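You operate a simulated robot arm through the tools that you are given. There is no shell and no other tool. Be economical: measure what you need, move in short steps, check, and stop when the job is done.

You are at the controls of a simulated robot arm. One attempt, no reset.

Task
Change the press block for the one marked FORM F, clamp it and set the stop to its number.
Fine: the old block goes on the steel plate before the bridge; slide the bed in last; the press's blue lever stays at HOLD.
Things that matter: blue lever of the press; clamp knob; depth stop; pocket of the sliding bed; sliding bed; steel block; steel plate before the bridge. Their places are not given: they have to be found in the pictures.

Only the result counts: the job must be done as asked and must still hold three seconds after the hand-in. Knocking over, shifting, dropping, spilling or breaking anything else fails it.

Robot
A 7-joint arm with a two-finger parallel gripper, fixed in place. Base frame: the origin is at the foot of the arm, x ahead of it, y to its left, z up. Lengths are in cm, angles in rad, forces in N, time in s.
With the tool pointing down near the work surface it reaches from about 34 to 78 cm from the base axis. Its first joint turns from -2.897 to 2.897 rad. Payload 3.91 kg.
Tool frame: the origin (TCP) lies between the finger pads and is the grasp point; the fingertips stand 3 cm ahead of it; z points along the fingers, y is the line along which they close. Largest opening 11 cm; finger width 2, thickness 1; the body of the gripper, 4.8 by 11.2 cm, starts 5.5 cm behind the TCP.
Orientation is that of the tool frame in the base frame, as a unit quaternion [w, x, y, z]. With the fingers straight down and closing along the base's y, the tool's x points along the base's -x, its y along +y and its z along -z.

Tools
- The arm moves only by the tool arm_command. Its argument "series" is a list of rows, each an object (a shift or turn left out is 0, a gripper value left out holds the last) with "travel": the shift along the base's x, y, z in units of 25 mm (1.0 is 25 mm), a list of three; "turn": the turn, a rotation vector about the base's x, y, z in units of 4 degrees (1.0 is 4 degrees), a list of three; "gripper": the finger opening in cm, from 0 to 11. In form: [{"travel": [tx, ty, tz], "turn": [wx, wy, wz], "gripper": gripper}, ...]. A call has 1 to 8 rows; each row shifts and turns the commanded pose from where the row before left it. A call with a number of a shift or a turn outside -1 to 1 is refused whole. A row lasts 0.2 s, in which the tool goes at most 5 cm and 0.15 rad; a call with a longer step from one row to the next is refused whole, and so is a gripper value outside its range. A pose out of reach is approached as far as the arm can. The call stops where the force on the tool passes 60 N (or 10 N more than at its start, if that is more) or the arm is blocked; 0.2 s more then pass. Each finger travels about 15.3 cm/s and halts on what it meets, pressing with about 24 N; the grip force reading is that of the motor and also rises with nothing between the fingers. The clock runs only during rows and for 0.2 s after the last one: add rows that do not move to give the fingers time. The reply holds the time, the measured pose of the TCP, the force on the tool along the base axes, the opening and the grip force, in the units named above and with some noise, with the torque about the TCP (base axes, N m) and any sound that the robot's microphone picked up.
- Cameras (640 x 400 px; columns grow to the right, rows downward): "scene" is fixed at [22.08, -49.86, 158.88]; the picture's right is [0.77, -0.64, 0.00], its down [-0.41, -0.49, -0.77] and it looks along [0.49, 0.59, -0.64] (base axes); focal length 316 px, centre (320, 200). "wrist" rides on the gripper at [7.7, 0.7, -11.5] in the tool frame; the picture's right is [-0.09, 1.00, 0.00], its down [-0.80, -0.07, -0.59] and it looks along [-0.59, -0.05, 0.80] (tool axes); focal length 270 px, centre (320, 200).
- get_image(camera): a new picture of that camera. No time passes.
- move_column(by): slides the trunk up (or, below 0, down) by that many cm; the arm rides with it, the base frame stays. It gives what a move gives, with no picture.
- locate(camera, pixels): for up to 12 pixels [column, row] of the newest picture of that camera ("zoom" is the newest enlarged one), the place [x, y, z] in the base frame of the surface seen there, good to about 0.2 cm. No time passes.
- enlarge(camera, box): a new picture of the part [left, top, right, bottom] of that camera's present view, enlarged. No time passes.
- finish_job(): hands the job in; it is judged then, once.

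Go step by step. Measure first, check grasps and placings, and put right what went wrong. The budget is 80 turns and 34 pictures, counting those below and the enlarged ones. Unless the task says otherwise, let go and move clear before handing in, and close with one line.

The tools are called after "Call:" by a JSON object that holds its "op" and its "data". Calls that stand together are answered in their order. arm_command: Moves the arm, as the interface text tells. Its arguments: {"type":"object","properties":{"series":{"type":"array","items":{"type":"object","properties":{"travel":{"type":"array","items":{"type":"number"}},"turn":{"type":"array","items":{"type":"number"}},"gripper":{"type":"number"}}}}},"required":["series"]} The other tools are called the same way: move_column (by) slides the trunk up or down; get_image (camera) takes a picture; locate (camera, pixels) gives the place of the surface under pixels of a picture; enlarge (camera, box) takes an enlarged picture of a part of a camera's view; finish_job () hands the job in.

At the start:

```text
time: 0.0
ee_pos: [47.39, 4.31, 117.64]
tcp_rot: [0.0, 0.001, 1.0, 0.0]
ft_force: [1.1, -0.5, 0.4]
wrist_torque: [0.01, 0.0, 0.02]
grip_width: 10.99
finger_force: 0.0
trunk travel left (down, up): [-57.5, 3.5]
```

scene: 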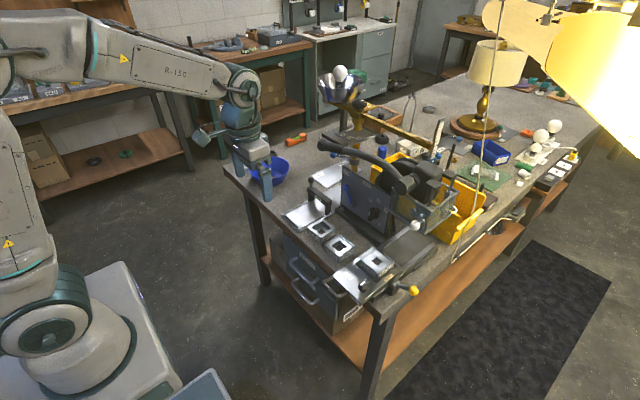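
wrist: 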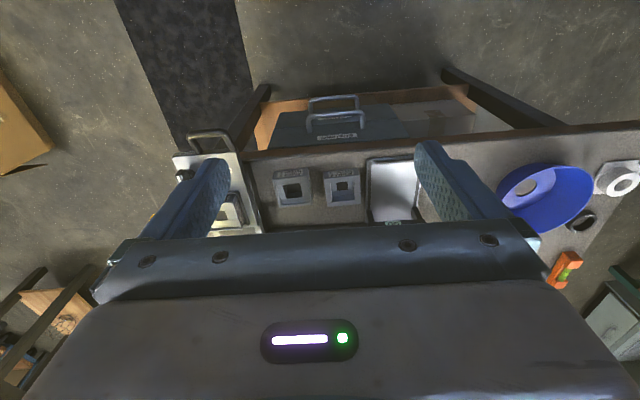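

The scene shows the press with two blocks near (320,228), (340,247) and a sliding bed at (365,270). I'll enlarge both regions for details.

Call:
{"op": "enlarge", "data": {"camera": "scene", "box": [260, 120, 460, 310]}}

Call:
{"op": "enlarge", "data": {"camera": "wrist", "box": [160, 120, 440, 240]}}

```text
2.11 times, centred on (360, 215) of scene
```

zoom: 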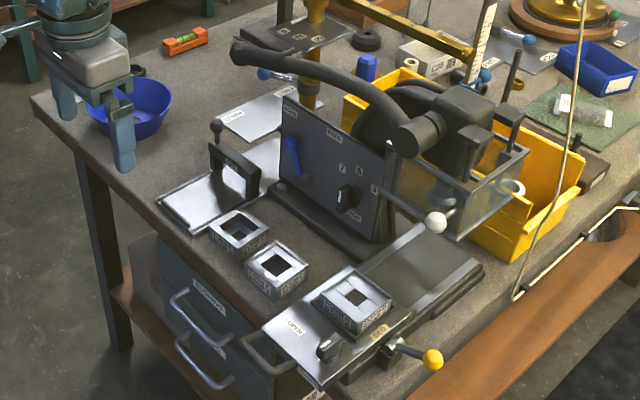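

```text
2.29 times, centred on (300, 180) of wrist
```

zoom: 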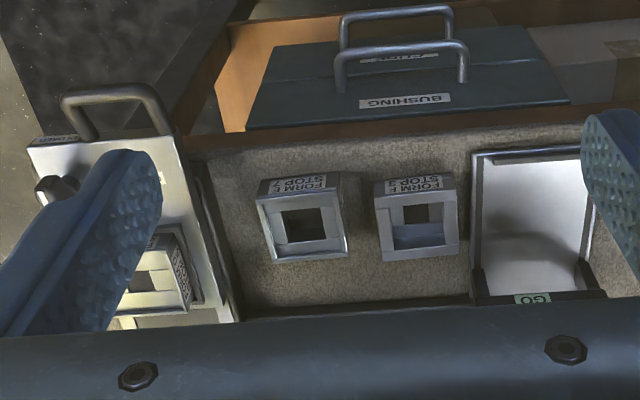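

The zoom shows two loose blocks labelled FORM ... STOP ..., a bed with a block, a dial and a blue lever on the panel. I'll enlarge further to read details.

Call:
{"op": "enlarge", "data": {"camera": "scene", "box": [330, 215, 430, 305]}}

Call:
{"op": "locate", "data": {"camera": "zoom", "pixels": [[320, 200], [150, 350], [60, 200]]}}

Call:
{"op": "enlarge", "data": {"camera": "scene", "box": [330, 160, 420, 230]}}

Call:
{"op": "enlarge", "data": {"camera": "wrist", "box": [265, 155, 365, 215]}}

```text
4.44 times, centred on (380, 260) of scene
```

zoom: 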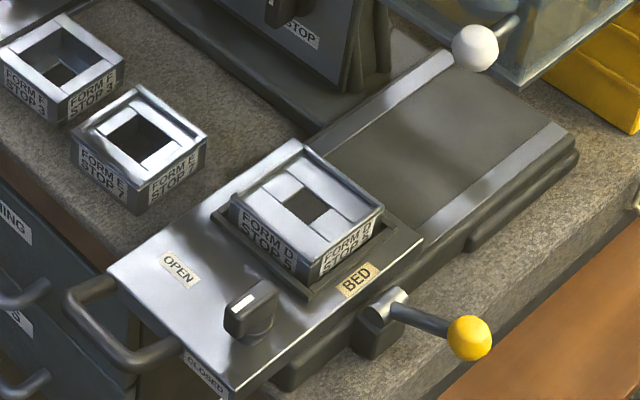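

```text
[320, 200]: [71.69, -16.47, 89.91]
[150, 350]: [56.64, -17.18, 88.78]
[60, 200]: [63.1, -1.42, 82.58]
```

```text
5.71 times, centred on (375, 195) of scene
```

zoom: 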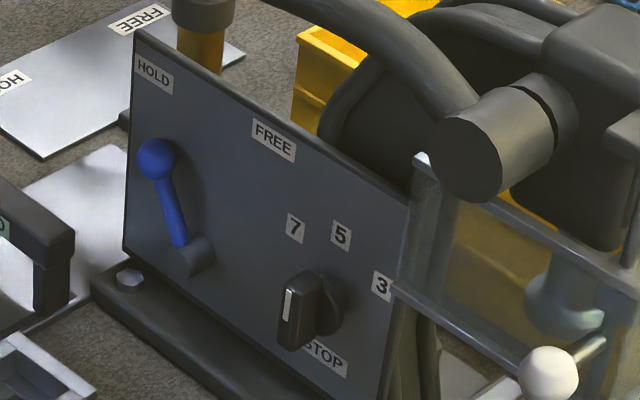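

```text
6.40 times, centred on (315, 185) of wrist
```

zoom: 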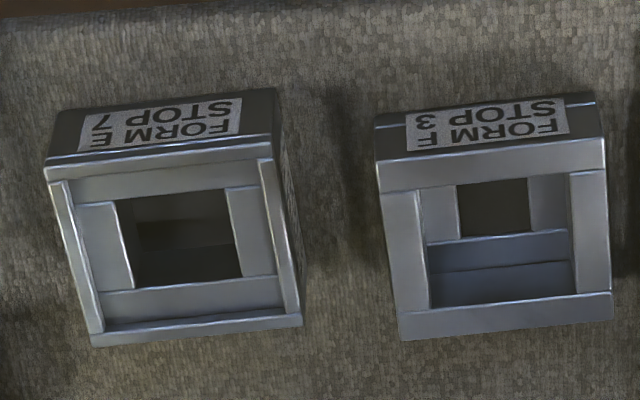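

FORM F carries STOP 3; the bed holds FORM D (STOP 5). I'll locate key points in the scene picture.

Call:
{"op": "locate", "data": {"camera": "scene", "pixels": [[415, 225], [320, 144], [414, 172], [342, 167], [395, 192], [370, 213], [346, 189], [318, 197], [298, 216], [317, 237], [335, 284], [364, 268]]}}

Call:
{"op": "locate", "data": {"camera": "scene", "pixels": [[377, 235], [413, 272], [396, 288], [486, 288], [386, 329], [365, 331], [346, 285], [331, 260], [477, 230], [366, 219], [372, 198], [382, 201]]}}

```text
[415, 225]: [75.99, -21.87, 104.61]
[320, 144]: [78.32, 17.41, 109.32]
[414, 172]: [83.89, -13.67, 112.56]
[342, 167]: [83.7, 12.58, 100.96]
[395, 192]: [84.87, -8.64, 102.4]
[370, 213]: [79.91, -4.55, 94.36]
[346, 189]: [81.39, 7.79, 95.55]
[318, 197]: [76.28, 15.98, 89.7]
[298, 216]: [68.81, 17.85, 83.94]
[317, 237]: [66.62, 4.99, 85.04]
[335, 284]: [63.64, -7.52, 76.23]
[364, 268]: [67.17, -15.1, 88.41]
```

```text
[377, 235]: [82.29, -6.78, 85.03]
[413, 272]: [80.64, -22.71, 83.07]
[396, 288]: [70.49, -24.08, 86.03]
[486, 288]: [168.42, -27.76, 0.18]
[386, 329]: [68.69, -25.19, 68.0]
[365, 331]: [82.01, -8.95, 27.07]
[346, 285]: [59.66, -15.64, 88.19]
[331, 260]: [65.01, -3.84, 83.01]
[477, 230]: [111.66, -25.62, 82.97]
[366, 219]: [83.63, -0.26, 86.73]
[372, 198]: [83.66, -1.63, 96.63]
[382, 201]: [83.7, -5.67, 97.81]
```

Panel is at x≈83.7 facing -x, the dial knob near (80,-4.5,94), blue lever at (81,8,95); bed is around y=-16, z≈88. I'll move the wrist over the bed for a close look.

Call:
{"op": "arm_command", "data": {"series": [{"travel": [0.5, -0.85, -0.5]}, {"travel": [0.5, -0.85, -0.5]}, {"travel": [0.5, -0.85, -0.5]}, {"travel": [0.5, -0.85, -0.5]}, {"travel": [0.5, -0.85, -0.5]}, {"travel": [0.5, -0.85, -0.5]}, {"travel": [0.5, -0.85, -0.5]}, {"travel": [0.5, -0.85, -0.5]}]}}

Call:
{"op": "get_image", "data": {"camera": "wrist"}}

```text
time: 1.8
ee_pos: [57.31, -12.76, 107.45]
tcp_rot: [0.0, 0.0, 1.0, 0.0]
ft_force: [-0.3, -0.5, -0.5]
wrist_torque: [-0.01, 0.02, 0.02]
grip_width: 10.99
finger_force: 0.2
trunk travel left (down, up): [-57.5, 3.5]
```

```text
26 pictures are left
```

wrist: 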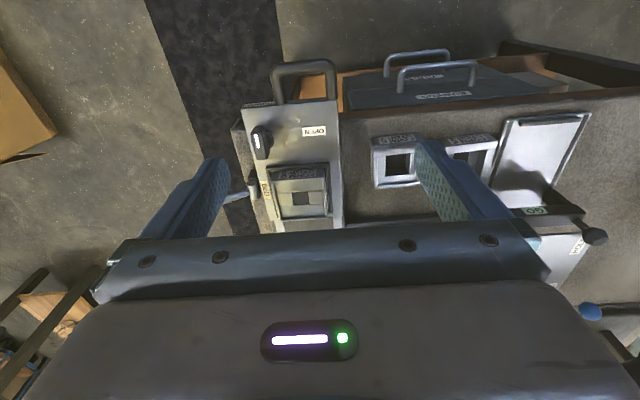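

The bed is at (295,165) in the wrist view, knob at (262,142). I'll enlarge it and measure.

Call:
{"op": "enlarge", "data": {"camera": "wrist", "box": [220, 95, 380, 195]}}

Call:
{"op": "locate", "data": {"camera": "wrist", "pixels": [[262, 142], [268, 168], [330, 165], [331, 216], [278, 219], [300, 64], [275, 100], [335, 98], [343, 222], [302, 198], [373, 145], [415, 140]]}}

Call:
{"op": "locate", "data": {"camera": "zoom", "pixels": [[170, 190], [135, 145], [185, 130], [320, 145], [190, 280], [205, 345], [430, 270], [440, 380], [250, 350]]}}

```text
4.00 times, centred on (300, 145) of wrist
```

zoom: 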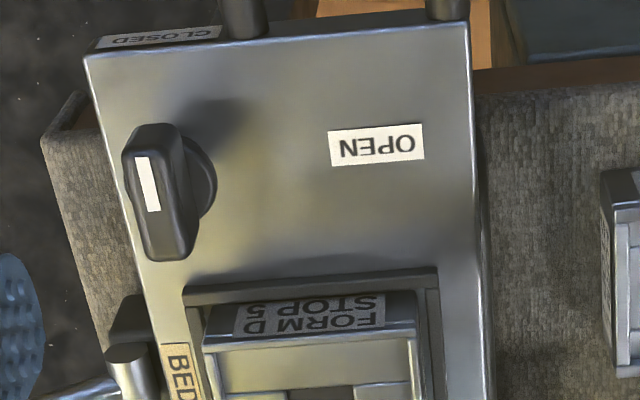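

```text
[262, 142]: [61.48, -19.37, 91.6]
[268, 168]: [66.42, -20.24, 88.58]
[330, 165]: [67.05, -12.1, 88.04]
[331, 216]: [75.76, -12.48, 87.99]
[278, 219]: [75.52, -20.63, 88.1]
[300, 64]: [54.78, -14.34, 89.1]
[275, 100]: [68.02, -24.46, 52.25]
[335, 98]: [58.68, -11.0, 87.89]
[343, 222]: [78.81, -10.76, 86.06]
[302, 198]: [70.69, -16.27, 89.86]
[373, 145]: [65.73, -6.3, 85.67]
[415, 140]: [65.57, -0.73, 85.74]
```

```text
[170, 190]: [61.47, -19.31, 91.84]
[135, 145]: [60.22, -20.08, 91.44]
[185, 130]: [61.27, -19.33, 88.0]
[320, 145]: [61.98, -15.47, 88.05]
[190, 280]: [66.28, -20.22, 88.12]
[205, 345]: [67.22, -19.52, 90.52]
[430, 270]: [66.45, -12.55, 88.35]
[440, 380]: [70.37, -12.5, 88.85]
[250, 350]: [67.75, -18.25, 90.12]
```

The clamp knob at (61.5,-19.4), top z≈91.7, has its mark toward CLOSED (-x); OPEN is toward +y, so it needs -90° about z. I'll move over it and narrow the fingers.

Call:
{"op": "arm_command", "data": {"series": [{"travel": [0.33, -0.53, -0.8]}, {"travel": [0.33, -0.53, -0.8]}, {"travel": [0.33, -0.53, -0.8]}, {"travel": [0.33, -0.53, -0.8], "gripper": 5}, {"travel": [0.34, -0.54, -0.8]}, {}]}}

Call:
{"op": "get_image", "data": {"camera": "wrist"}}

```text
time: 3.2
ee_pos: [61.55, -19.33, 97.63]
tcp_rot: [0.0, -0.001, 1.0, 0.0]
ft_force: [1.0, 0.1, -0.2]
wrist_torque: [-0.05, 0.01, 0.01]
grip_width: 5.01
finger_force: 0.1
trunk travel left (down, up): [-57.5, 3.5]
```

```text
24 pictures are left
```

wrist: 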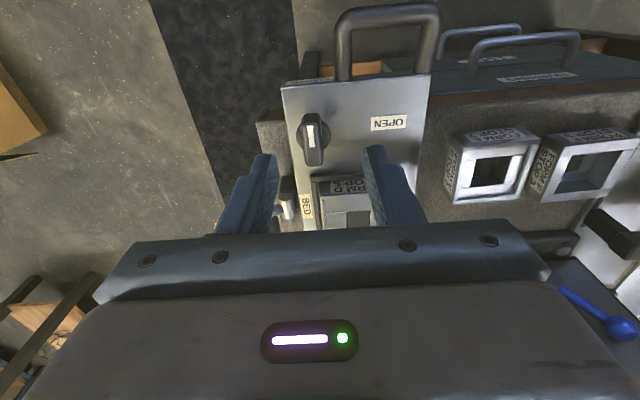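

Knob top is at (311,137). I'll verify its position here.

Call:
{"op": "locate", "data": {"camera": "wrist", "pixels": [[311, 118], [311, 137], [314, 155], [305, 137], [316, 137], [490, 170], [456, 148], [522, 140], [513, 195], [459, 196], [570, 150], [600, 140]]}}

```text
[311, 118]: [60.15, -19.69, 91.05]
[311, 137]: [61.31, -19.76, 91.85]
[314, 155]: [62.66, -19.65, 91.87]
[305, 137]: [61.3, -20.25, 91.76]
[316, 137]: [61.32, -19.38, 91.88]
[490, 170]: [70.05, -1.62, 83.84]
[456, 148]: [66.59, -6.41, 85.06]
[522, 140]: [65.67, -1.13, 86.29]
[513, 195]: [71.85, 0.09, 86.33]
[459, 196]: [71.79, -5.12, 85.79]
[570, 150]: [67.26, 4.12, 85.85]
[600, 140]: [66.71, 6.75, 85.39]
```

Knob centre ≈(61.4,-19.7). Descend and grip it.

Call:
{"op": "arm_command", "data": {"series": [{"travel": [-0.05, -0.15, -0.7]}, {"travel": [0, 0, -0.7]}, {"travel": [0, 0, -0.7]}, {}, {"gripper": 1}, {}, {}]}}

```text
time: 4.8
ee_pos: [61.25, -19.81, 92.38]
tcp_rot: [0.0, 0.001, 1.0, 0.001]
ft_force: [1.1, -8.8, -0.2]
wrist_torque: [-0.24, -0.29, -0.05]
grip_width: 2.64
finger_force: 44.7
trunk travel left (down, up): [-57.5, 3.5]
```

Opening 2.64 suggests I'm on the round base; I'll reopen, raise 0.9 cm and grip the bar.

Call:
{"op": "arm_command", "data": {"series": [{"gripper": 5}, {"travel": [0.05, -0.03, 0.36]}, {}, {"gripper": 0.5}, {}, {}]}}

```text
time: 6.2
ee_pos: [61.47, -19.93, 93.11]
tcp_rot: [0.0, 0.0, 1.0, 0.0]
ft_force: [0.0, -4.3, -2.2]
wrist_torque: [-0.19, -0.17, -0.06]
grip_width: 1.4
finger_force: 45.5
trunk travel left (down, up): [-57.5, 3.5]
```

The bar is gripped (1.4 cm). Now turn -32° first and watch the readings.

Call:
{"op": "arm_command", "data": {"series": [{"turn": [0, 0, -1]}, {"turn": [0, 0, -1]}, {"turn": [0, 0, -1]}, {"turn": [0, 0, -1]}, {"turn": [0, 0, -1]}, {"turn": [0, 0, -1]}, {"turn": [0, 0, -1]}, {"turn": [0, 0, -1]}]}}

```text
time: 8.0
ee_pos: [61.64, -19.51, 93.27]
tcp_rot: [-0.001, 0.276, 0.961, 0.0]
ft_force: [4.4, 12.8, -4.0]
wrist_torque: [0.4, 0.06, 0.12]
grip_width: 1.38
finger_force: 45.0
trunk travel left (down, up): [-57.5, 3.5]
```

It turns with low torque; continuing.

Call:
{"op": "arm_command", "data": {"series": [{"turn": [0, 0, -1]}, {"turn": [0, 0, -1]}, {"turn": [0, 0, -1]}, {"turn": [0, 0, -1]}, {"turn": [0, 0, -1]}, {"turn": [0, 0, -1]}, {"turn": [0, 0, -1]}, {"turn": [0, 0, -1]}]}}

Call:
{"op": "arm_command", "data": {"series": [{"turn": [0, 0, -1]}, {"turn": [0, 0, -1]}, {"turn": [0, 0, -1]}, {"turn": [0, 0, -1]}, {"turn": [0, 0, -1]}, {"turn": [0, 0, -1]}, {"turn": [0, 0, -0.5]}]}}

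```text
time: 9.8
ee_pos: [61.78, -19.33, 93.17]
tcp_rot: [0.0, 0.528, 0.849, 0.001]
ft_force: [22.1, 22.1, 3.1]
wrist_torque: [0.57, -0.3, 0.19]
grip_width: 1.38
finger_force: 45.0
trunk travel left (down, up): [-57.5, 3.5]
```

```text
time: 11.4
ee_pos: [62.17, -19.22, 93.18]
tcp_rot: [0.001, 0.706, 0.708, 0.002]
ft_force: [39.3, 22.4, 5.1]
wrist_torque: [0.14, -0.64, 0.24]
grip_width: 1.4
finger_force: 45.1
trunk travel left (down, up): [-57.5, 3.5]
```

90° reached; side force from pivot offset. Release, rise and inspect.

Call:
{"op": "arm_command", "data": {"series": [{"gripper": 5}, {}, {"travel": [0, 0, 1]}, {"travel": [0, 0, 1]}, {"travel": [0, 0, 1]}, {"travel": [0, 0, 1]}]}}

Call:
{"op": "get_image", "data": {"camera": "wrist"}}

```text
time: 12.8
ee_pos: [61.3, -19.79, 103.48]
tcp_rot: [-0.001, 0.707, 0.707, 0.0]
ft_force: [-0.5, -0.8, 0.1]
wrist_torque: [0.01, -0.02, 0.02]
grip_width: 5.0
finger_force: 0.0
trunk travel left (down, up): [-57.5, 3.5]
```

```text
23 pictures are left
```

wrist: 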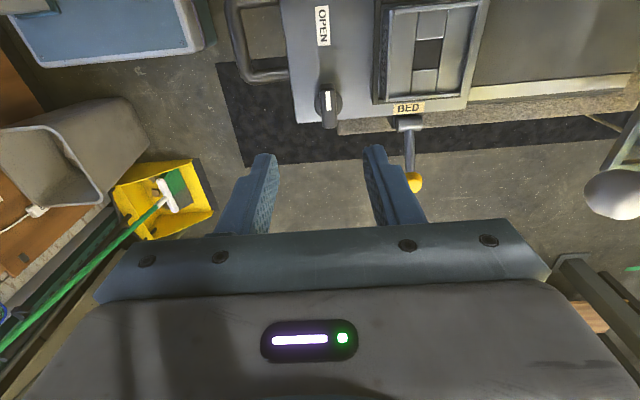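

The knob's mark now faces OPEN. Now measure block D in its pocket.

Call:
{"op": "enlarge", "data": {"camera": "wrist", "box": [350, 0, 530, 112]}}

Call:
{"op": "locate", "data": {"camera": "wrist", "pixels": [[328, 92], [328, 105], [390, 12], [470, 9], [384, 92], [459, 92], [375, 90], [470, 90], [485, 5], [408, 125], [415, 182]]}}

```text
3.56 times, centred on (440, 56) of wrist
```

zoom: 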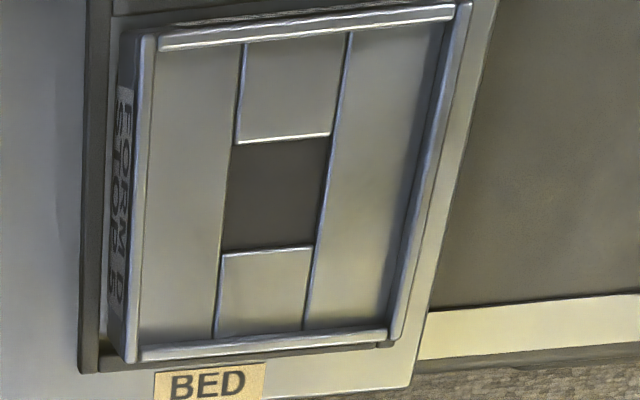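

```text
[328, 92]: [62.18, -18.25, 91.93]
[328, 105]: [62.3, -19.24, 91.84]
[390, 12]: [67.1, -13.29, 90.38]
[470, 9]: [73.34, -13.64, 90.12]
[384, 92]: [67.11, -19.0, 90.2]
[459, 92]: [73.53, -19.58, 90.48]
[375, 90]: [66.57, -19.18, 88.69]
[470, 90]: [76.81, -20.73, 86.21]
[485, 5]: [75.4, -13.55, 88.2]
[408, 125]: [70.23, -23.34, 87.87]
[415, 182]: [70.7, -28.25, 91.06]
```

Block D spans x 66.8–73.6, y -19.6 to -13.2 (centre ≈(70.2,-16.4), top 90.3). I'll check ball clearance by location and move above D.

Call:
{"op": "locate", "data": {"camera": "wrist", "pixels": [[615, 195], [600, 205], [630, 130]]}}

Call:
{"op": "arm_command", "data": {"series": [{"travel": [0.9, 0.34, 0], "gripper": 9.5}, {"travel": [0.9, 0.34, 0]}, {"travel": [0.9, 0.34, 0]}, {"travel": [0.86, 0.34, -0.5]}, {"travel": [0, 0, -0.7]}, {}]}}

Call:
{"op": "get_image", "data": {"camera": "wrist"}}

```text
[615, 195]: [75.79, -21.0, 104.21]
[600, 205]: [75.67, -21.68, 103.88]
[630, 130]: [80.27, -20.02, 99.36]
```

```text
time: 14.2
ee_pos: [70.3, -16.25, 100.5]
tcp_rot: [0.0, 0.707, 0.707, 0.001]
ft_force: [-0.2, -0.4, -0.1]
wrist_torque: [-0.01, 0.0, 0.03]
grip_width: 9.51
finger_force: 0.1
trunk travel left (down, up): [-57.5, 3.5]
```

```text
21 pictures are left
```

wrist: 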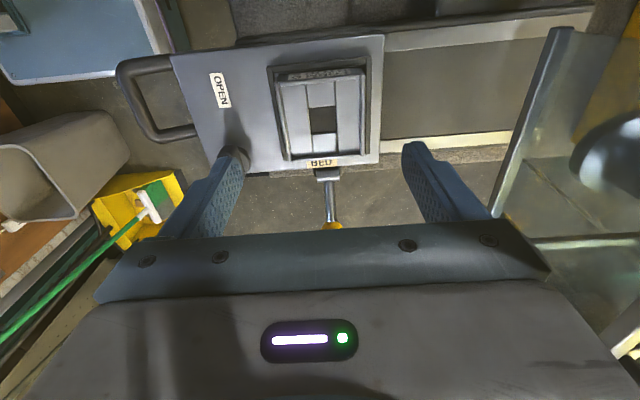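

A transparent guard is at the right (545,100). Check its place and block corners again.

Call:
{"op": "locate", "data": {"camera": "wrist", "pixels": [[552, 80], [510, 185], [281, 84], [364, 78], [291, 157], [359, 152], [280, 120], [361, 115], [320, 82], [325, 153], [570, 30]]}}

```text
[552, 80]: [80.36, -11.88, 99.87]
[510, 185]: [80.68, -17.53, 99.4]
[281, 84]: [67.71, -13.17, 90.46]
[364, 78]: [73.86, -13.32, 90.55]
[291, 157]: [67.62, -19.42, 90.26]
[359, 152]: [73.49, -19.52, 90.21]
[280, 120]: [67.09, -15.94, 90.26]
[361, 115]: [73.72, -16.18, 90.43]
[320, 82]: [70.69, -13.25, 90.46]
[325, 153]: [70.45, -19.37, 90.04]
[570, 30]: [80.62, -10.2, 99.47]
```

Block centre ≈(70.45,-16.35); guard at x≥80 is clear. Descend and grip.

Call:
{"op": "arm_command", "data": {"series": [{"travel": [0.06, -0.04, -0.9]}, {"travel": [0, 0, -0.9]}, {"travel": [0, 0, -0.9]}, {"travel": [0, 0, -0.85]}, {"gripper": 5}, {}, {}]}}

```text
time: 15.8
ee_pos: [70.52, -16.31, 91.42]
tcp_rot: [0.001, 0.707, 0.707, 0.001]
ft_force: [11.8, -1.0, 8.9]
wrist_torque: [0.37, -0.03, -0.31]
grip_width: 8.3
finger_force: 44.5
trunk travel left (down, up): [-57.5, 3.5]
```

8.3 cm means I caught the pocket's raised rim; reopen, raise 0.8 cm and regrip.

Call:
{"op": "arm_command", "data": {"series": [{"gripper": 9.5}, {"travel": [0, 0, 0.32]}, {}, {"gripper": 5}, {}, {}]}}

```text
time: 17.2
ee_pos: [70.3, -16.38, 92.12]
tcp_rot: [0.0, 0.707, 0.707, 0.0]
ft_force: [-1.4, -0.5, 0.0]
wrist_torque: [-0.07, 0.09, -0.01]
grip_width: 6.78
finger_force: 23.7
trunk travel left (down, up): [-57.5, 3.5]
```

6.78 cm fits the block. Lift.

Call:
{"op": "arm_command", "data": {"series": [{}, {"travel": [0, 0, 0.4]}, {"travel": [0, 0, 0.6]}, {"travel": [0, 0, 0.8]}, {"travel": [0, 0, 1]}, {"travel": [0, 0, 1]}]}}

Call:
{"op": "get_image", "data": {"camera": "wrist"}}

```text
time: 18.6
ee_pos: [70.52, -16.41, 101.64]
tcp_rot: [-0.001, 0.707, 0.707, 0.0]
ft_force: [-0.6, 0.4, -4.8]
wrist_torque: [0.0, 0.0, 0.01]
grip_width: 6.8
finger_force: 24.0
trunk travel left (down, up): [-57.5, 3.5]
```

```text
20 pictures are left
```

wrist: 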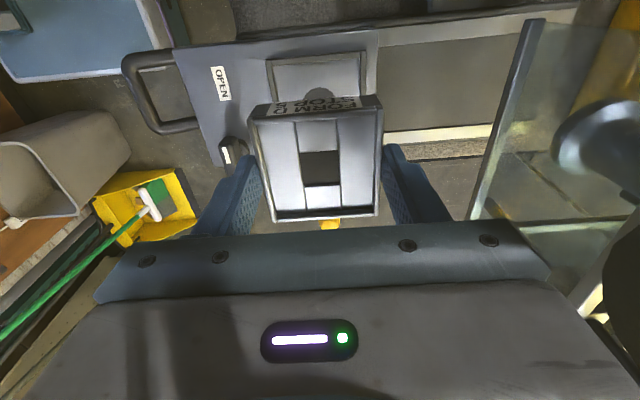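

D is held and the pocket is empty. Now locate the plate, bridge and the press handle from the scene picture.

Call:
{"op": "locate", "data": {"camera": "scene", "pixels": [[284, 216], [303, 229], [332, 205], [310, 206], [312, 193], [326, 206], [311, 178], [318, 146], [322, 139], [330, 152], [336, 195], [345, 155]]}}

Call:
{"op": "enlarge", "data": {"camera": "scene", "box": [270, 130, 400, 250]}}

```text
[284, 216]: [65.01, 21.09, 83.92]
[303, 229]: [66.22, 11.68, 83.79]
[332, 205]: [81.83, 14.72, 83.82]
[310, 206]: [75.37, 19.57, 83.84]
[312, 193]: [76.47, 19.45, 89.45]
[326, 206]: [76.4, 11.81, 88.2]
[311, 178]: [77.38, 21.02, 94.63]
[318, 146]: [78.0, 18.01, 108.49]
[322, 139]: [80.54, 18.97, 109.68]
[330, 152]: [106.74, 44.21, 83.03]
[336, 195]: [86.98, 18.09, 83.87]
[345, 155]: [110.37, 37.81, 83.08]
```

```text
3.33 times, centred on (335, 190) of scene
```

zoom: 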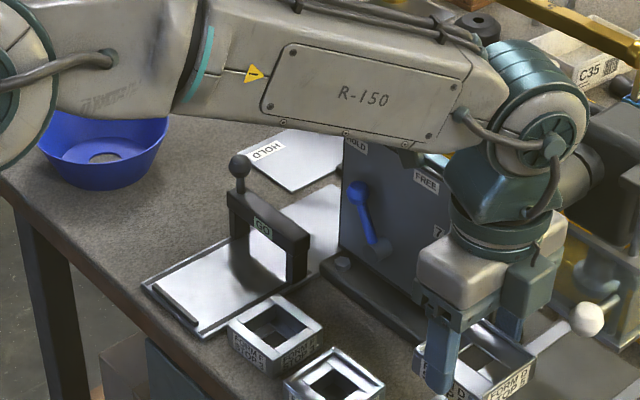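

I'll locate wrist-joint extents and the plate's edges in this zoom to check clearance to the press handle.

Call:
{"op": "locate", "data": {"camera": "zoom", "pixels": [[545, 110], [583, 110], [555, 145], [545, 195], [475, 230], [145, 285], [200, 333], [300, 275], [270, 235], [295, 240], [175, 300], [235, 300]]}}

Call:
{"op": "locate", "data": {"camera": "zoom", "pixels": [[228, 330], [272, 298], [322, 322], [275, 360], [270, 315], [240, 345], [290, 385], [330, 345], [240, 160], [305, 240], [285, 285], [520, 185]]}}

```text
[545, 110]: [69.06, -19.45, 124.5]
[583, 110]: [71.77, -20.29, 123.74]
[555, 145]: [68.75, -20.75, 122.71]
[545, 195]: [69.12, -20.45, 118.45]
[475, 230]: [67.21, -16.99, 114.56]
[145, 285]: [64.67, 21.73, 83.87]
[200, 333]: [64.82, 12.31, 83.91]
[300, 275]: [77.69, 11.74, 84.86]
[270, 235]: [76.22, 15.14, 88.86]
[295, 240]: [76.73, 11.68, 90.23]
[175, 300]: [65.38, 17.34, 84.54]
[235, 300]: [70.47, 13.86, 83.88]
```

```text
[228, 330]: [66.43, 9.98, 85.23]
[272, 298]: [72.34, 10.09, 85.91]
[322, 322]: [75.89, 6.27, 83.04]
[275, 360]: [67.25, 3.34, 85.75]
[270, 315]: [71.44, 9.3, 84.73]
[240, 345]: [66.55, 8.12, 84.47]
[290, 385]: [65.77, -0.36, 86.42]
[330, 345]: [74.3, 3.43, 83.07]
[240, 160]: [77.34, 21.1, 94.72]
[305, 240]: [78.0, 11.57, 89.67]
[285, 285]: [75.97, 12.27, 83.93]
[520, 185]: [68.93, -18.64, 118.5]
```

Clearances are acceptable. Carry D to over the plate, target (69.8,16.2), travelling at height with x≈68.5.

Call:
{"op": "arm_command", "data": {"series": [{"travel": [-0.5, 0.6, 0]}, {"travel": [-0.3, 0.9, 0]}, {"travel": [0, 1, 0]}, {"travel": [0, 1, 0]}, {"travel": [0, 1, 0]}, {"travel": [0, 1, 0]}, {"travel": [0, 1, 0]}, {"travel": [0, 1, 0]}]}}

Call:
{"op": "arm_command", "data": {"series": [{"travel": [0, 1, 0]}, {"travel": [0, 1, 0]}, {"travel": [0, 1, 0]}, {"travel": [0, 1, 0]}, {"travel": [0, 1, 0]}, {"travel": [0.3, 0.54, 0]}, {}]}}

Call:
{"op": "get_image", "data": {"camera": "wrist"}}

```text
time: 20.4
ee_pos: [68.39, 2.31, 101.66]
tcp_rot: [-0.001, 0.707, 0.708, 0.0]
ft_force: [-0.4, 0.4, -5.0]
wrist_torque: [-0.02, -0.03, 0.02]
grip_width: 6.78
finger_force: 23.8
trunk travel left (down, up): [-57.5, 3.5]
```

```text
time: 22.0
ee_pos: [69.46, 16.21, 101.63]
tcp_rot: [0.0, 0.707, 0.707, 0.0]
ft_force: [0.4, -0.6, -5.2]
wrist_torque: [0.02, -0.01, 0.02]
grip_width: 6.8
finger_force: 23.9
trunk travel left (down, up): [-57.5, 3.5]
```

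```text
18 pictures are left
```

wrist: 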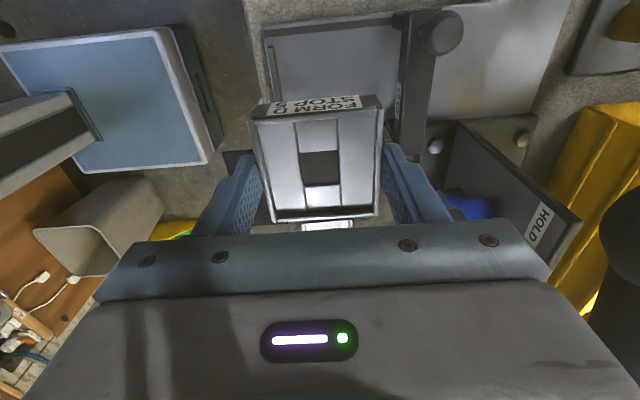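

Above the plate. Measure plate edges, bridge face and the held block.

Call:
{"op": "locate", "data": {"camera": "wrist", "pixels": [[255, 126], [378, 116], [276, 214], [375, 210], [264, 45], [276, 45], [395, 30], [398, 90], [330, 26], [443, 32], [610, 215]]}}

```text
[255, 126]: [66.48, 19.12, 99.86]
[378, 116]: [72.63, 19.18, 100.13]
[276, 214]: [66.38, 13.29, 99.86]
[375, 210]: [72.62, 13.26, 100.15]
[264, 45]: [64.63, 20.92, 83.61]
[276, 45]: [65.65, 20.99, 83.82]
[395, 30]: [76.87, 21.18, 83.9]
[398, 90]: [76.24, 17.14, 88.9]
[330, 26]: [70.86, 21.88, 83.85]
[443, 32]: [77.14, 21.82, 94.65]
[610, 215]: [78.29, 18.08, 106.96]
```

Good clearance. Descend most of the way, +0.3 cm in x.

Call:
{"op": "arm_command", "data": {"series": [{"travel": [0.12, 0, -0.7]}, {"travel": [0, 0, -0.8]}, {"travel": [0, 0, -0.8]}, {"travel": [0, 0, -0.8]}, {"travel": [0, 0, -0.8]}, {"travel": [0, 0, -0.5]}]}}

Call:
{"op": "arm_command", "data": {"series": [{"travel": [0, 0, -0.12]}, {"travel": [0, 0, -0.12]}, {"travel": [0, 0, -0.12]}, {}]}}

```text
time: 23.4
ee_pos: [69.67, 16.31, 90.56]
tcp_rot: [0.001, 0.706, 0.708, 0.0]
ft_force: [0.4, -0.6, -5.3]
wrist_torque: [-0.02, -0.01, -0.04]
grip_width: 6.77
finger_force: 23.8
trunk travel left (down, up): [-57.5, 3.5]
```

```text
time: 24.4
ee_pos: [69.5, 16.13, 89.71]
tcp_rot: [0.0, 0.707, 0.707, 0.0]
ft_force: [1.1, 1.0, -3.9]
wrist_torque: [0.0, 0.01, 0.0]
grip_width: 6.77
finger_force: 23.8
trunk travel left (down, up): [-57.5, 3.5]
```

Call:
{"op": "arm_command", "data": {"series": [{"travel": [0, 0, -0.1]}, {"travel": [0, 0, -0.1]}, {}]}}

```text
time: 25.2
ee_pos: [69.65, 16.27, 89.1]
tcp_rot: [0.0, 0.707, 0.707, 0.0]
ft_force: [-0.8, -0.5, -5.5]
wrist_torque: [0.01, 0.01, 0.0]
grip_width: 6.78
finger_force: 24.1
trunk travel left (down, up): [-57.5, 3.5]
```

Still hanging free (-5.5 N). Continue in small steps.

Call:
{"op": "arm_command", "data": {"series": [{"travel": [0, 0, -0.08]}, {"travel": [0, 0, -0.08]}, {}]}}

```text
time: 26.0
ee_pos: [69.62, 16.2, 88.88]
tcp_rot: [0.001, 0.707, 0.707, 0.001]
ft_force: [0.2, 0.2, -4.0]
wrist_torque: [0.01, -0.01, 0.01]
grip_width: 6.78
finger_force: 24.1
trunk travel left (down, up): [-57.5, 3.5]
```

Call:
{"op": "arm_command", "data": {"series": [{"travel": [0, 0, -0.08]}, {"travel": [0, 0, -0.08]}, {}]}}

```text
time: 26.8
ee_pos: [69.67, 16.13, 88.47]
tcp_rot: [0.0, 0.707, 0.707, 0.001]
ft_force: [-0.1, 0.0, -3.3]
wrist_torque: [-0.01, -0.02, 0.01]
grip_width: 6.79
finger_force: 23.9
trunk travel left (down, up): [-57.5, 3.5]
```

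Call:
{"op": "arm_command", "data": {"series": [{"travel": [0, 0, -0.08]}, {"travel": [0, 0, -0.08]}, {}]}}

```text
time: 27.6
ee_pos: [69.69, 16.26, 88.13]
tcp_rot: [0.001, 0.707, 0.707, 0.0]
ft_force: [0.0, -0.8, -4.6]
wrist_torque: [-0.01, -0.01, 0.02]
grip_width: 6.78
finger_force: 24.4
trunk travel left (down, up): [-57.5, 3.5]
```

Call:
{"op": "arm_command", "data": {"series": [{"travel": [0, 0, -0.08]}, {"travel": [0, 0, -0.08]}, {}]}}

Call:
{"op": "get_image", "data": {"camera": "wrist"}}

```text
time: 28.4
ee_pos: [69.65, 16.09, 87.94]
tcp_rot: [0.001, 0.707, 0.707, 0.001]
ft_force: [-0.8, -2.3, 8.9]
wrist_torque: [-0.18, 0.47, 0.05]
grip_width: 6.77
finger_force: 24.0
trunk travel left (down, up): [-57.5, 3.5]
```

```text
17 pictures are left
```

wrist: 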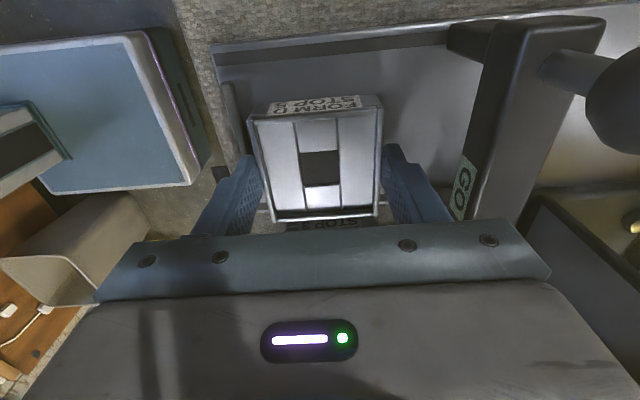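

Contact: force jumped to +8.9 N. Verify block bottom versus plate.

Call:
{"op": "locate", "data": {"camera": "wrist", "pixels": [[300, 122], [320, 100], [320, 97], [320, 90], [255, 100], [250, 108], [235, 120], [420, 100], [500, 180], [278, 212], [375, 120]]}}

```text
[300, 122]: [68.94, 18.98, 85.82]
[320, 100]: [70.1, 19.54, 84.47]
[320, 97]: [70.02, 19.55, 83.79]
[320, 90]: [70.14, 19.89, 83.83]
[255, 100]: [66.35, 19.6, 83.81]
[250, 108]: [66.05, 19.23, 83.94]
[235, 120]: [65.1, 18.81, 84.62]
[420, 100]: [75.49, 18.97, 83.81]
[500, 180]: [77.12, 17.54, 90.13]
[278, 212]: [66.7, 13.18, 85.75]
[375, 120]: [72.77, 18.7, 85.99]
```

The block rests on the plate. Release slightly and rise.

Call:
{"op": "arm_command", "data": {"series": [{"gripper": 8}, {}, {"travel": [0, 0, 0.5]}, {"travel": [0, 0, 1]}, {"travel": [0, 0, 1]}, {"travel": [0, 0, 1]}, {"travel": [0, 0, 1]}]}}

Call:
{"op": "arm_command", "data": {"series": [{"travel": [-0.2, -0.6, 0]}, {"travel": [0, -0.6, 0]}, {"travel": [0, -0.6, 0], "gripper": 9.5}, {"travel": [0, -0.5, 0]}, {}]}}

Call:
{"op": "get_image", "data": {"camera": "wrist"}}

```text
time: 30.0
ee_pos: [69.53, 16.2, 99.13]
tcp_rot: [0.0, 0.707, 0.707, 0.0]
ft_force: [0.2, -0.4, 0.9]
wrist_torque: [-0.01, 0.03, -0.01]
grip_width: 8.0
finger_force: 0.1
trunk travel left (down, up): [-57.5, 3.5]
```

```text
time: 31.2
ee_pos: [69.06, 10.46, 98.88]
tcp_rot: [-0.001, 0.708, 0.707, 0.0]
ft_force: [0.3, 0.6, 0.1]
wrist_torque: [0.01, 0.03, 0.01]
grip_width: 9.51
finger_force: 0.0
trunk travel left (down, up): [-57.5, 3.5]
```

```text
16 pictures are left
```

wrist: 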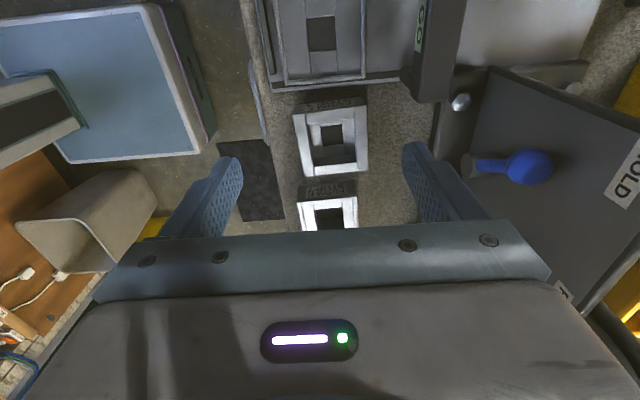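

Call:
{"op": "enlarge", "data": {"camera": "wrist", "box": [260, 80, 400, 190]}}

Call:
{"op": "locate", "data": {"camera": "wrist", "pixels": [[294, 116], [365, 108], [306, 174], [366, 171], [295, 140], [366, 135], [330, 112], [335, 172], [305, 101], [275, 140], [300, 206], [352, 200]]}}

```text
3.64 times, centred on (330, 135) of wrist
```

zoom: 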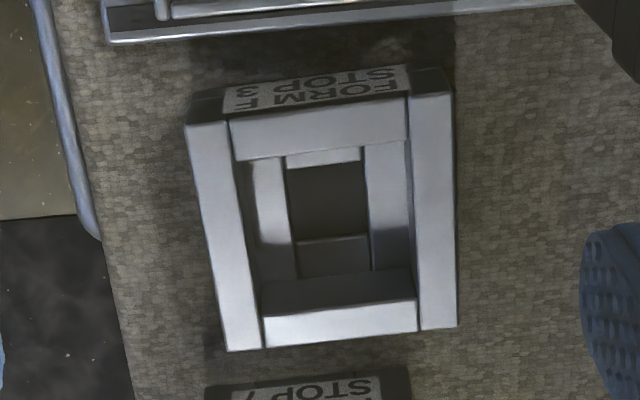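

```text
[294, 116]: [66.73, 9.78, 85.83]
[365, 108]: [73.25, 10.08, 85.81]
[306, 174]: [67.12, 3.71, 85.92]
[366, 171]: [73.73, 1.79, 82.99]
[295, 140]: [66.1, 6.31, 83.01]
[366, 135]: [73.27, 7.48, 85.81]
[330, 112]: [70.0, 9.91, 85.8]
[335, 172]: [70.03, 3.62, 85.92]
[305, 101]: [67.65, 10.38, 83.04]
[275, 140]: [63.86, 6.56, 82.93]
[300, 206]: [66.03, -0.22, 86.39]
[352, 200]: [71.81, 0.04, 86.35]
```

F is at centre ≈(70.0,6.85), yawed ≈+3°, top 85.85. Align, descend to 87.35 and grip.

Call:
{"op": "arm_command", "data": {"series": [{"travel": [0.18, -0.72, 0], "turn": [0, 0, 0.75], "gripper": 8.4}, {"travel": [0.18, -0.72, 0]}, {"travel": [0, 0, -0.9]}, {"travel": [0, 0, -0.9]}, {"travel": [0, 0, -0.9]}, {"travel": [0, 0, -0.9]}, {"travel": [0, 0, -0.5]}, {}]}}

Call:
{"op": "get_image", "data": {"camera": "wrist"}}

```text
time: 33.0
ee_pos: [70.09, 6.8, 88.62]
tcp_rot: [0.0, 0.688, 0.725, 0.0]
ft_force: [-0.9, -0.1, 0.2]
wrist_torque: [-0.03, 0.0, 0.01]
grip_width: 8.38
finger_force: 0.0
trunk travel left (down, up): [-57.5, 3.5]
```

```text
14 pictures are left
```

wrist: 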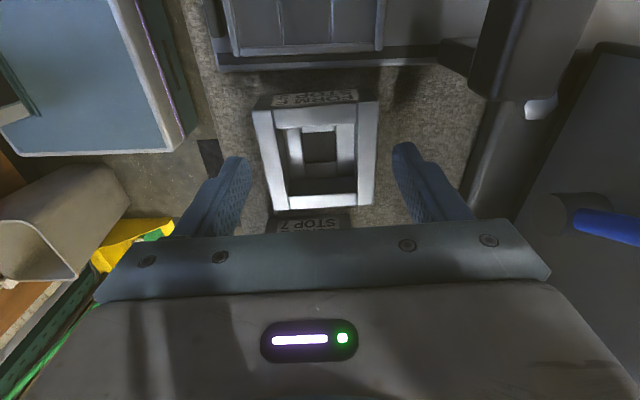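

Fingers straddle F evenly. Descend 1.2 cm, grip, lift.

Call:
{"op": "arm_command", "data": {"series": [{"travel": [0, 0, -0.5]}, {}, {"gripper": 5}, {}, {}, {"travel": [0, 0, 0.2]}, {"travel": [0, 0, 0.6]}, {}]}}

```text
time: 34.8
ee_pos: [69.99, 6.82, 89.31]
tcp_rot: [-0.001, 0.688, 0.725, 0.0]
ft_force: [-0.4, 0.5, -4.1]
wrist_torque: [0.01, -0.02, 0.03]
grip_width: 6.76
finger_force: 23.9
trunk travel left (down, up): [-57.5, 3.5]
```

Held (6.76 cm, ~5 N). Lift and carry back over the bed, undoing the yaw.

Call:
{"op": "arm_command", "data": {"series": [{"travel": [0, 0, 1]}, {"travel": [0, 0, 1]}, {"travel": [0, 0, 1]}, {"travel": [0, 0, 1]}, {"travel": [-0.4, -0.6, 0.6]}, {"travel": [0, -1, 0], "turn": [0, 0, -0.75]}, {"travel": [0, -1, 0]}, {"travel": [0, -1, 0]}]}}

Call:
{"op": "arm_command", "data": {"series": [{"travel": [0, -1, 0]}, {"travel": [0, -1, 0]}, {"travel": [0, -1, 0]}, {"travel": [0, -0.6, 0]}, {}]}}

Call:
{"op": "get_image", "data": {"camera": "wrist"}}

```text
time: 36.6
ee_pos: [69.09, -2.34, 100.98]
tcp_rot: [0.0, 0.707, 0.707, 0.0]
ft_force: [0.5, -0.6, -4.6]
wrist_torque: [-0.01, 0.0, -0.03]
grip_width: 6.76
finger_force: 23.9
trunk travel left (down, up): [-57.5, 3.5]
```

```text
time: 37.8
ee_pos: [69.17, -11.25, 100.93]
tcp_rot: [0.0, 0.707, 0.707, -0.001]
ft_force: [-0.7, 0.4, -3.8]
wrist_torque: [0.04, -0.01, -0.01]
grip_width: 6.79
finger_force: 24.0
trunk travel left (down, up): [-57.5, 3.5]
```

```text
13 pictures are left
```

wrist: 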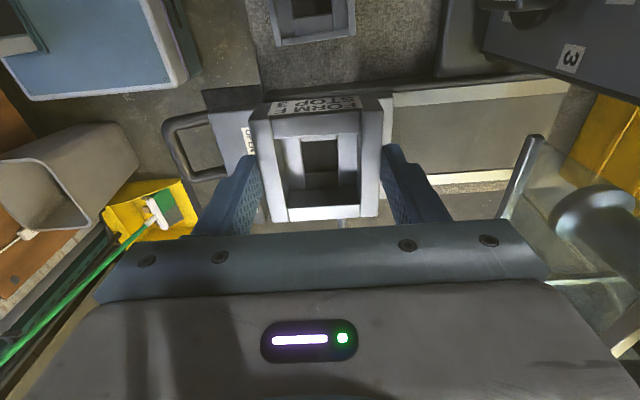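

F is oriented right. Check pocket from the scene camera and F's placement in the grip.

Call:
{"op": "locate", "data": {"camera": "wrist", "pixels": [[255, 124], [381, 116], [283, 217], [374, 212], [315, 118], [330, 213], [251, 140], [384, 140]]}}

Call:
{"op": "enlarge", "data": {"camera": "scene", "box": [335, 225, 435, 305]}}

```text
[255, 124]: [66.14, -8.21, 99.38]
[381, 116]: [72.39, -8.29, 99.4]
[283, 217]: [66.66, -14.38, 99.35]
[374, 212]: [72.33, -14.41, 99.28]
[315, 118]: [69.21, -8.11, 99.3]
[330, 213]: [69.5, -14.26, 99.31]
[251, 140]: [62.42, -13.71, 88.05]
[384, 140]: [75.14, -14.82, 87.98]
```

```text
5.00 times, centred on (385, 265) of scene
```

zoom: 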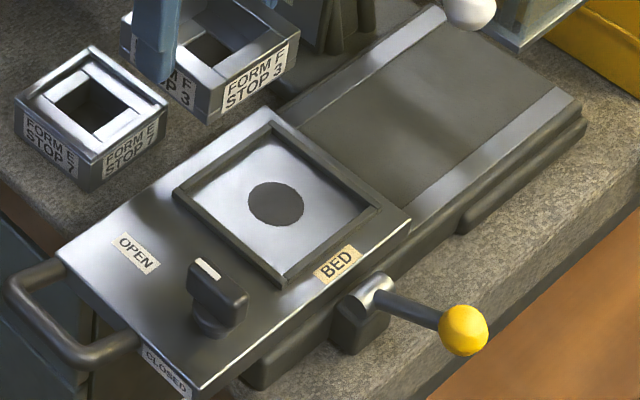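

Pocket frame clearly seen: corners (175,190),(270,122),(382,210),(283,285). Measure it.

Call:
{"op": "locate", "data": {"camera": "zoom", "pixels": [[178, 191], [270, 126], [376, 210], [283, 280], [192, 193], [268, 138], [362, 212], [284, 268], [275, 205], [223, 160], [322, 165], [330, 247]]}}

```text
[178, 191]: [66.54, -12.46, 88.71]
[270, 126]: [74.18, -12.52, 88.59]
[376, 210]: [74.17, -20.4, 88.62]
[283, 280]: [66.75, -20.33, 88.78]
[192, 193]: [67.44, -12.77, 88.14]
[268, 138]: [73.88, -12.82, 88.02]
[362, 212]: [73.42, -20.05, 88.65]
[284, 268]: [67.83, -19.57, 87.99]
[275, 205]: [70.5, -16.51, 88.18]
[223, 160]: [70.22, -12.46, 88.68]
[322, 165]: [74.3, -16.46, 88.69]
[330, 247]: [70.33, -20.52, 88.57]
```

Pocket centre ≈(70.42,-16.45). Move F over it and descend to just above the rim, then check.

Call:
{"op": "arm_command", "data": {"series": [{"travel": [0.24, -1, 0]}, {"travel": [0.24, -1, 0]}, {"travel": [0, -0.07, -0.7]}, {"travel": [0, 0, -0.7]}, {"travel": [0, 0, -0.7]}, {"travel": [0, 0, -0.6]}, {}]}}

Call:
{"op": "enlarge", "data": {"camera": "scene", "box": [335, 225, 435, 305]}}

Call:
{"op": "get_image", "data": {"camera": "wrist"}}

```text
time: 39.4
ee_pos: [70.27, -16.34, 94.16]
tcp_rot: [0.0, 0.707, 0.707, 0.0]
ft_force: [-0.5, 0.4, -4.3]
wrist_torque: [-0.03, 0.02, 0.0]
grip_width: 6.76
finger_force: 24.1
trunk travel left (down, up): [-57.5, 3.5]
```

```text
5.00 times, centred on (385, 265) of scene
```

zoom: 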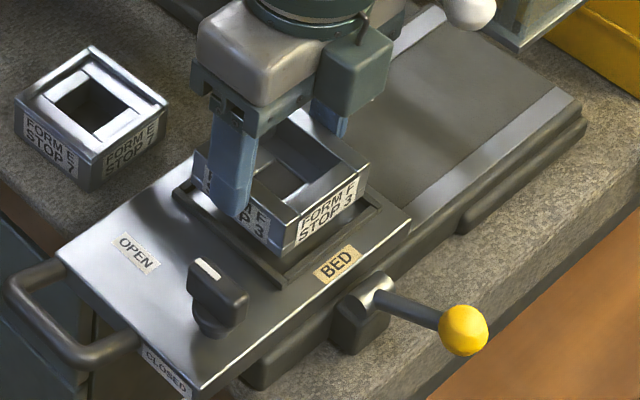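

```text
10 pictures are left
```

wrist: 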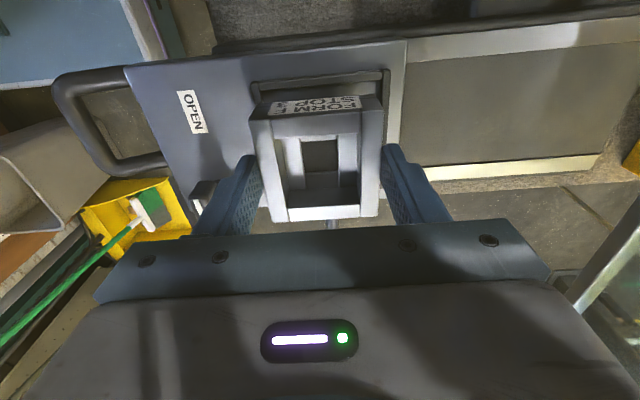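

Close above the pocket. Locate F's corners and the frame again.

Call:
{"op": "locate", "data": {"camera": "wrist", "pixels": [[256, 124], [381, 116], [284, 217], [374, 212], [254, 84], [387, 73], [262, 94], [383, 84], [320, 80], [253, 97], [390, 110]]}}

Call:
{"op": "locate", "data": {"camera": "zoom", "pixels": [[290, 252], [362, 196], [293, 224], [364, 160], [283, 280], [376, 210], [178, 191]]}}

```text
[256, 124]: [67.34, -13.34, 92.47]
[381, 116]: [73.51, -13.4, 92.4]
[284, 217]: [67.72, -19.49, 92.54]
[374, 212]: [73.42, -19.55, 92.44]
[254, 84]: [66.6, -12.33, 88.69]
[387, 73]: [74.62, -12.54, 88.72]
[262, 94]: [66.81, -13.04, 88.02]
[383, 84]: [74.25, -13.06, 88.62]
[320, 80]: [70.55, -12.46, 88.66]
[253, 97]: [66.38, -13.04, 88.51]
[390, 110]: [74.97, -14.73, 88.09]
```

```text
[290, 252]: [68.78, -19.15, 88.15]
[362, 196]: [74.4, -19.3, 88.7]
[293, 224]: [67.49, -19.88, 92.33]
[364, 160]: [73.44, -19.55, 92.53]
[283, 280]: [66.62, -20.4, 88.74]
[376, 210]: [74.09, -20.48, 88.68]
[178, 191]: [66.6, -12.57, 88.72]
```

Alignment within ~0.1 cm. Lower gently into the pocket.

Call:
{"op": "arm_command", "data": {"series": [{"travel": [0.02, 0, -0.15]}, {"travel": [0, 0, -0.15]}, {"travel": [0, 0, -0.1]}, {}]}}

Call:
{"op": "arm_command", "data": {"series": [{"travel": [0, 0, -0.08]}, {"travel": [0, 0, -0.06]}, {}]}}

```text
time: 40.4
ee_pos: [70.21, -16.4, 93.2]
tcp_rot: [-0.001, 0.707, 0.707, 0.0]
ft_force: [0.4, 0.5, -3.8]
wrist_torque: [-0.01, 0.01, -0.01]
grip_width: 6.76
finger_force: 23.2
trunk travel left (down, up): [-57.5, 3.5]
```

```text
time: 41.2
ee_pos: [70.24, -16.46, 93.03]
tcp_rot: [0.0, 0.707, 0.707, 0.0]
ft_force: [1.0, -2.7, 7.4]
wrist_torque: [0.29, 0.35, 0.03]
grip_width: 6.78
finger_force: 23.8
trunk travel left (down, up): [-57.5, 3.5]
```

Bottom ≈88.68: it is on the rim, and torque puts contact at the -x/+y corner. Lift slightly, shift +x/-y and retry.

Call:
{"op": "arm_command", "data": {"series": [{"travel": [0, 0, 0.16]}, {"travel": [0.06, -0.03, 0]}, {}, {"travel": [0, 0, -0.1]}, {"travel": [0, 0, -0.08]}, {"travel": [0, 0, -0.04]}, {}]}}

```text
time: 42.8
ee_pos: [70.38, -16.36, 92.66]
tcp_rot: [0.0, 0.707, 0.707, -0.001]
ft_force: [-1.0, -0.3, -3.5]
wrist_torque: [0.01, -0.01, 0.03]
grip_width: 6.76
finger_force: 24.0
trunk travel left (down, up): [-57.5, 3.5]
```

It dropped inside (92.66, free). Continue to the floor.

Call:
{"op": "arm_command", "data": {"series": [{"travel": [0, 0, -0.06]}, {"travel": [0, 0, -0.06]}, {}]}}

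```text
time: 43.6
ee_pos: [70.34, -16.39, 92.38]
tcp_rot: [0.0, 0.707, 0.708, 0.0]
ft_force: [-0.2, 0.9, 0.5]
wrist_torque: [-0.12, 0.04, -0.07]
grip_width: 6.79
finger_force: 23.9
trunk travel left (down, up): [-57.5, 3.5]
```

Seated on the floor. Release, rise and go above the clamp knob (pivot ≈(62.2,-19.65)).

Call:
{"op": "arm_command", "data": {"series": [{"gripper": 8.2}, {}, {"travel": [0, 0, 0.8]}, {"travel": [0, 0, 0.8]}, {"travel": [0, 0, 0.8]}, {"travel": [-0.8, -0.3, 0]}, {"travel": [-0.8, -0.3, 0]}, {"travel": [-0.8, -0.3, 0]}]}}

Call:
{"op": "arm_command", "data": {"series": [{"travel": [-0.86, -0.4, 0], "gripper": 4.5}, {}, {}]}}

Call:
{"op": "enlarge", "data": {"camera": "scene", "box": [335, 225, 435, 305]}}

```text
time: 45.4
ee_pos: [64.51, -18.69, 98.37]
tcp_rot: [0.0, 0.707, 0.707, 0.0]
ft_force: [-0.4, 0.0, -0.4]
wrist_torque: [-0.01, 0.03, 0.03]
grip_width: 8.21
finger_force: 0.1
trunk travel left (down, up): [-57.5, 3.5]
```

```text
time: 46.2
ee_pos: [62.14, -19.67, 98.27]
tcp_rot: [0.001, 0.707, 0.707, 0.0]
ft_force: [-0.9, -0.6, -0.1]
wrist_torque: [-0.01, -0.03, 0.01]
grip_width: 4.5
finger_force: 0.1
trunk travel left (down, up): [-57.5, 3.5]
```

```text
5.00 times, centred on (385, 265) of scene
```

zoom: 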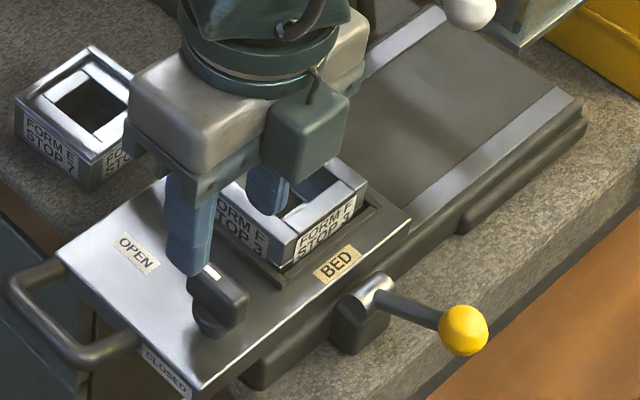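

F sits inside the frame. Descend onto the knob bar and grip.

Call:
{"op": "arm_command", "data": {"series": [{"travel": [0, 0, -0.7]}, {"travel": [0, 0, -0.7]}, {"travel": [0, 0, -0.62]}, {}, {"gripper": 0.5}, {}, {}]}}

Call:
{"op": "arm_command", "data": {"series": [{"turn": [0, 0, 1]}, {"turn": [0, 0, 1]}, {"turn": [0, 0, 1]}, {"turn": [0, 0, 1]}, {"turn": [0, 0, 1]}, {"turn": [0, 0, 1]}, {"turn": [0, 0, 1]}, {"turn": [0, 0, 1]}]}}

```text
time: 47.8
ee_pos: [62.24, -19.68, 93.25]
tcp_rot: [0.0, 0.707, 0.707, 0.0]
ft_force: [-2.8, 1.7, -0.8]
wrist_torque: [0.12, 0.01, -0.03]
grip_width: 1.42
finger_force: 44.8
trunk travel left (down, up): [-57.5, 3.5]
```

```text
time: 49.6
ee_pos: [62.23, -19.6, 93.4]
tcp_rot: [0.0, 0.485, 0.875, 0.0]
ft_force: [-6.6, 1.4, -11.4]
wrist_torque: [-0.06, 0.0, 0.0]
grip_width: 1.35
finger_force: 45.4
trunk travel left (down, up): [-57.5, 3.5]
```

Turning freely; continue.

Call:
{"op": "arm_command", "data": {"series": [{"turn": [0, 0, 1]}, {"turn": [0, 0, 1]}, {"turn": [0, 0, 1]}, {"turn": [0, 0, 1]}, {"turn": [0, 0, 1]}, {"turn": [0, 0, 1]}, {"turn": [0, 0, 1]}, {"turn": [0, 0, 1]}]}}

Call:
{"op": "arm_command", "data": {"series": [{"turn": [0, 0, 1]}, {"turn": [0, 0, 1]}, {"turn": [0, 0, 1]}, {"turn": [0, 0, 1]}, {"turn": [0, 0, 1]}, {"turn": [0, 0, 1]}, {"turn": [0, 0, 0.6]}]}}

Call:
{"op": "arm_command", "data": {"series": [{"gripper": 5}, {}, {"travel": [0, 0, 0.8]}, {"travel": [0, 0, 0.8]}, {"travel": [0, 0, 0.8]}, {"travel": [0, 0, 0.8]}]}}

Call:
{"op": "get_image", "data": {"camera": "wrist"}}

```text
time: 51.4
ee_pos: [62.2, -19.83, 93.29]
tcp_rot: [0.001, 0.224, 0.975, 0.0]
ft_force: [-4.6, -2.3, -9.0]
wrist_torque: [0.6, 1.34, -0.04]
grip_width: 1.39
finger_force: 44.9
trunk travel left (down, up): [-57.5, 3.5]
```

```text
time: 53.0
ee_pos: [62.33, -19.8, 93.27]
tcp_rot: [-0.001, -0.004, 1.0, 0.0]
ft_force: [-3.0, -8.8, -15.8]
wrist_torque: [-0.24, -0.38, -0.32]
grip_width: 1.38
finger_force: 44.5
trunk travel left (down, up): [-57.5, 3.5]
```

```text
time: 54.4
ee_pos: [62.35, -19.68, 101.4]
tcp_rot: [0.001, -0.004, 1.0, 0.0]
ft_force: [-0.3, -0.4, 0.2]
wrist_torque: [-0.01, -0.01, -0.01]
grip_width: 5.01
finger_force: 0.0
trunk travel left (down, up): [-57.5, 3.5]
```

```text
8 pictures are left
```

wrist: 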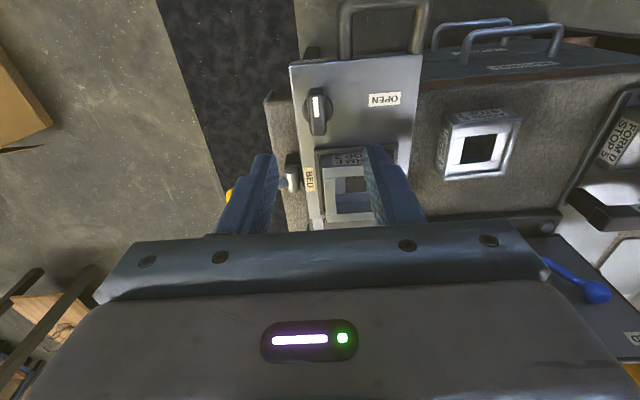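

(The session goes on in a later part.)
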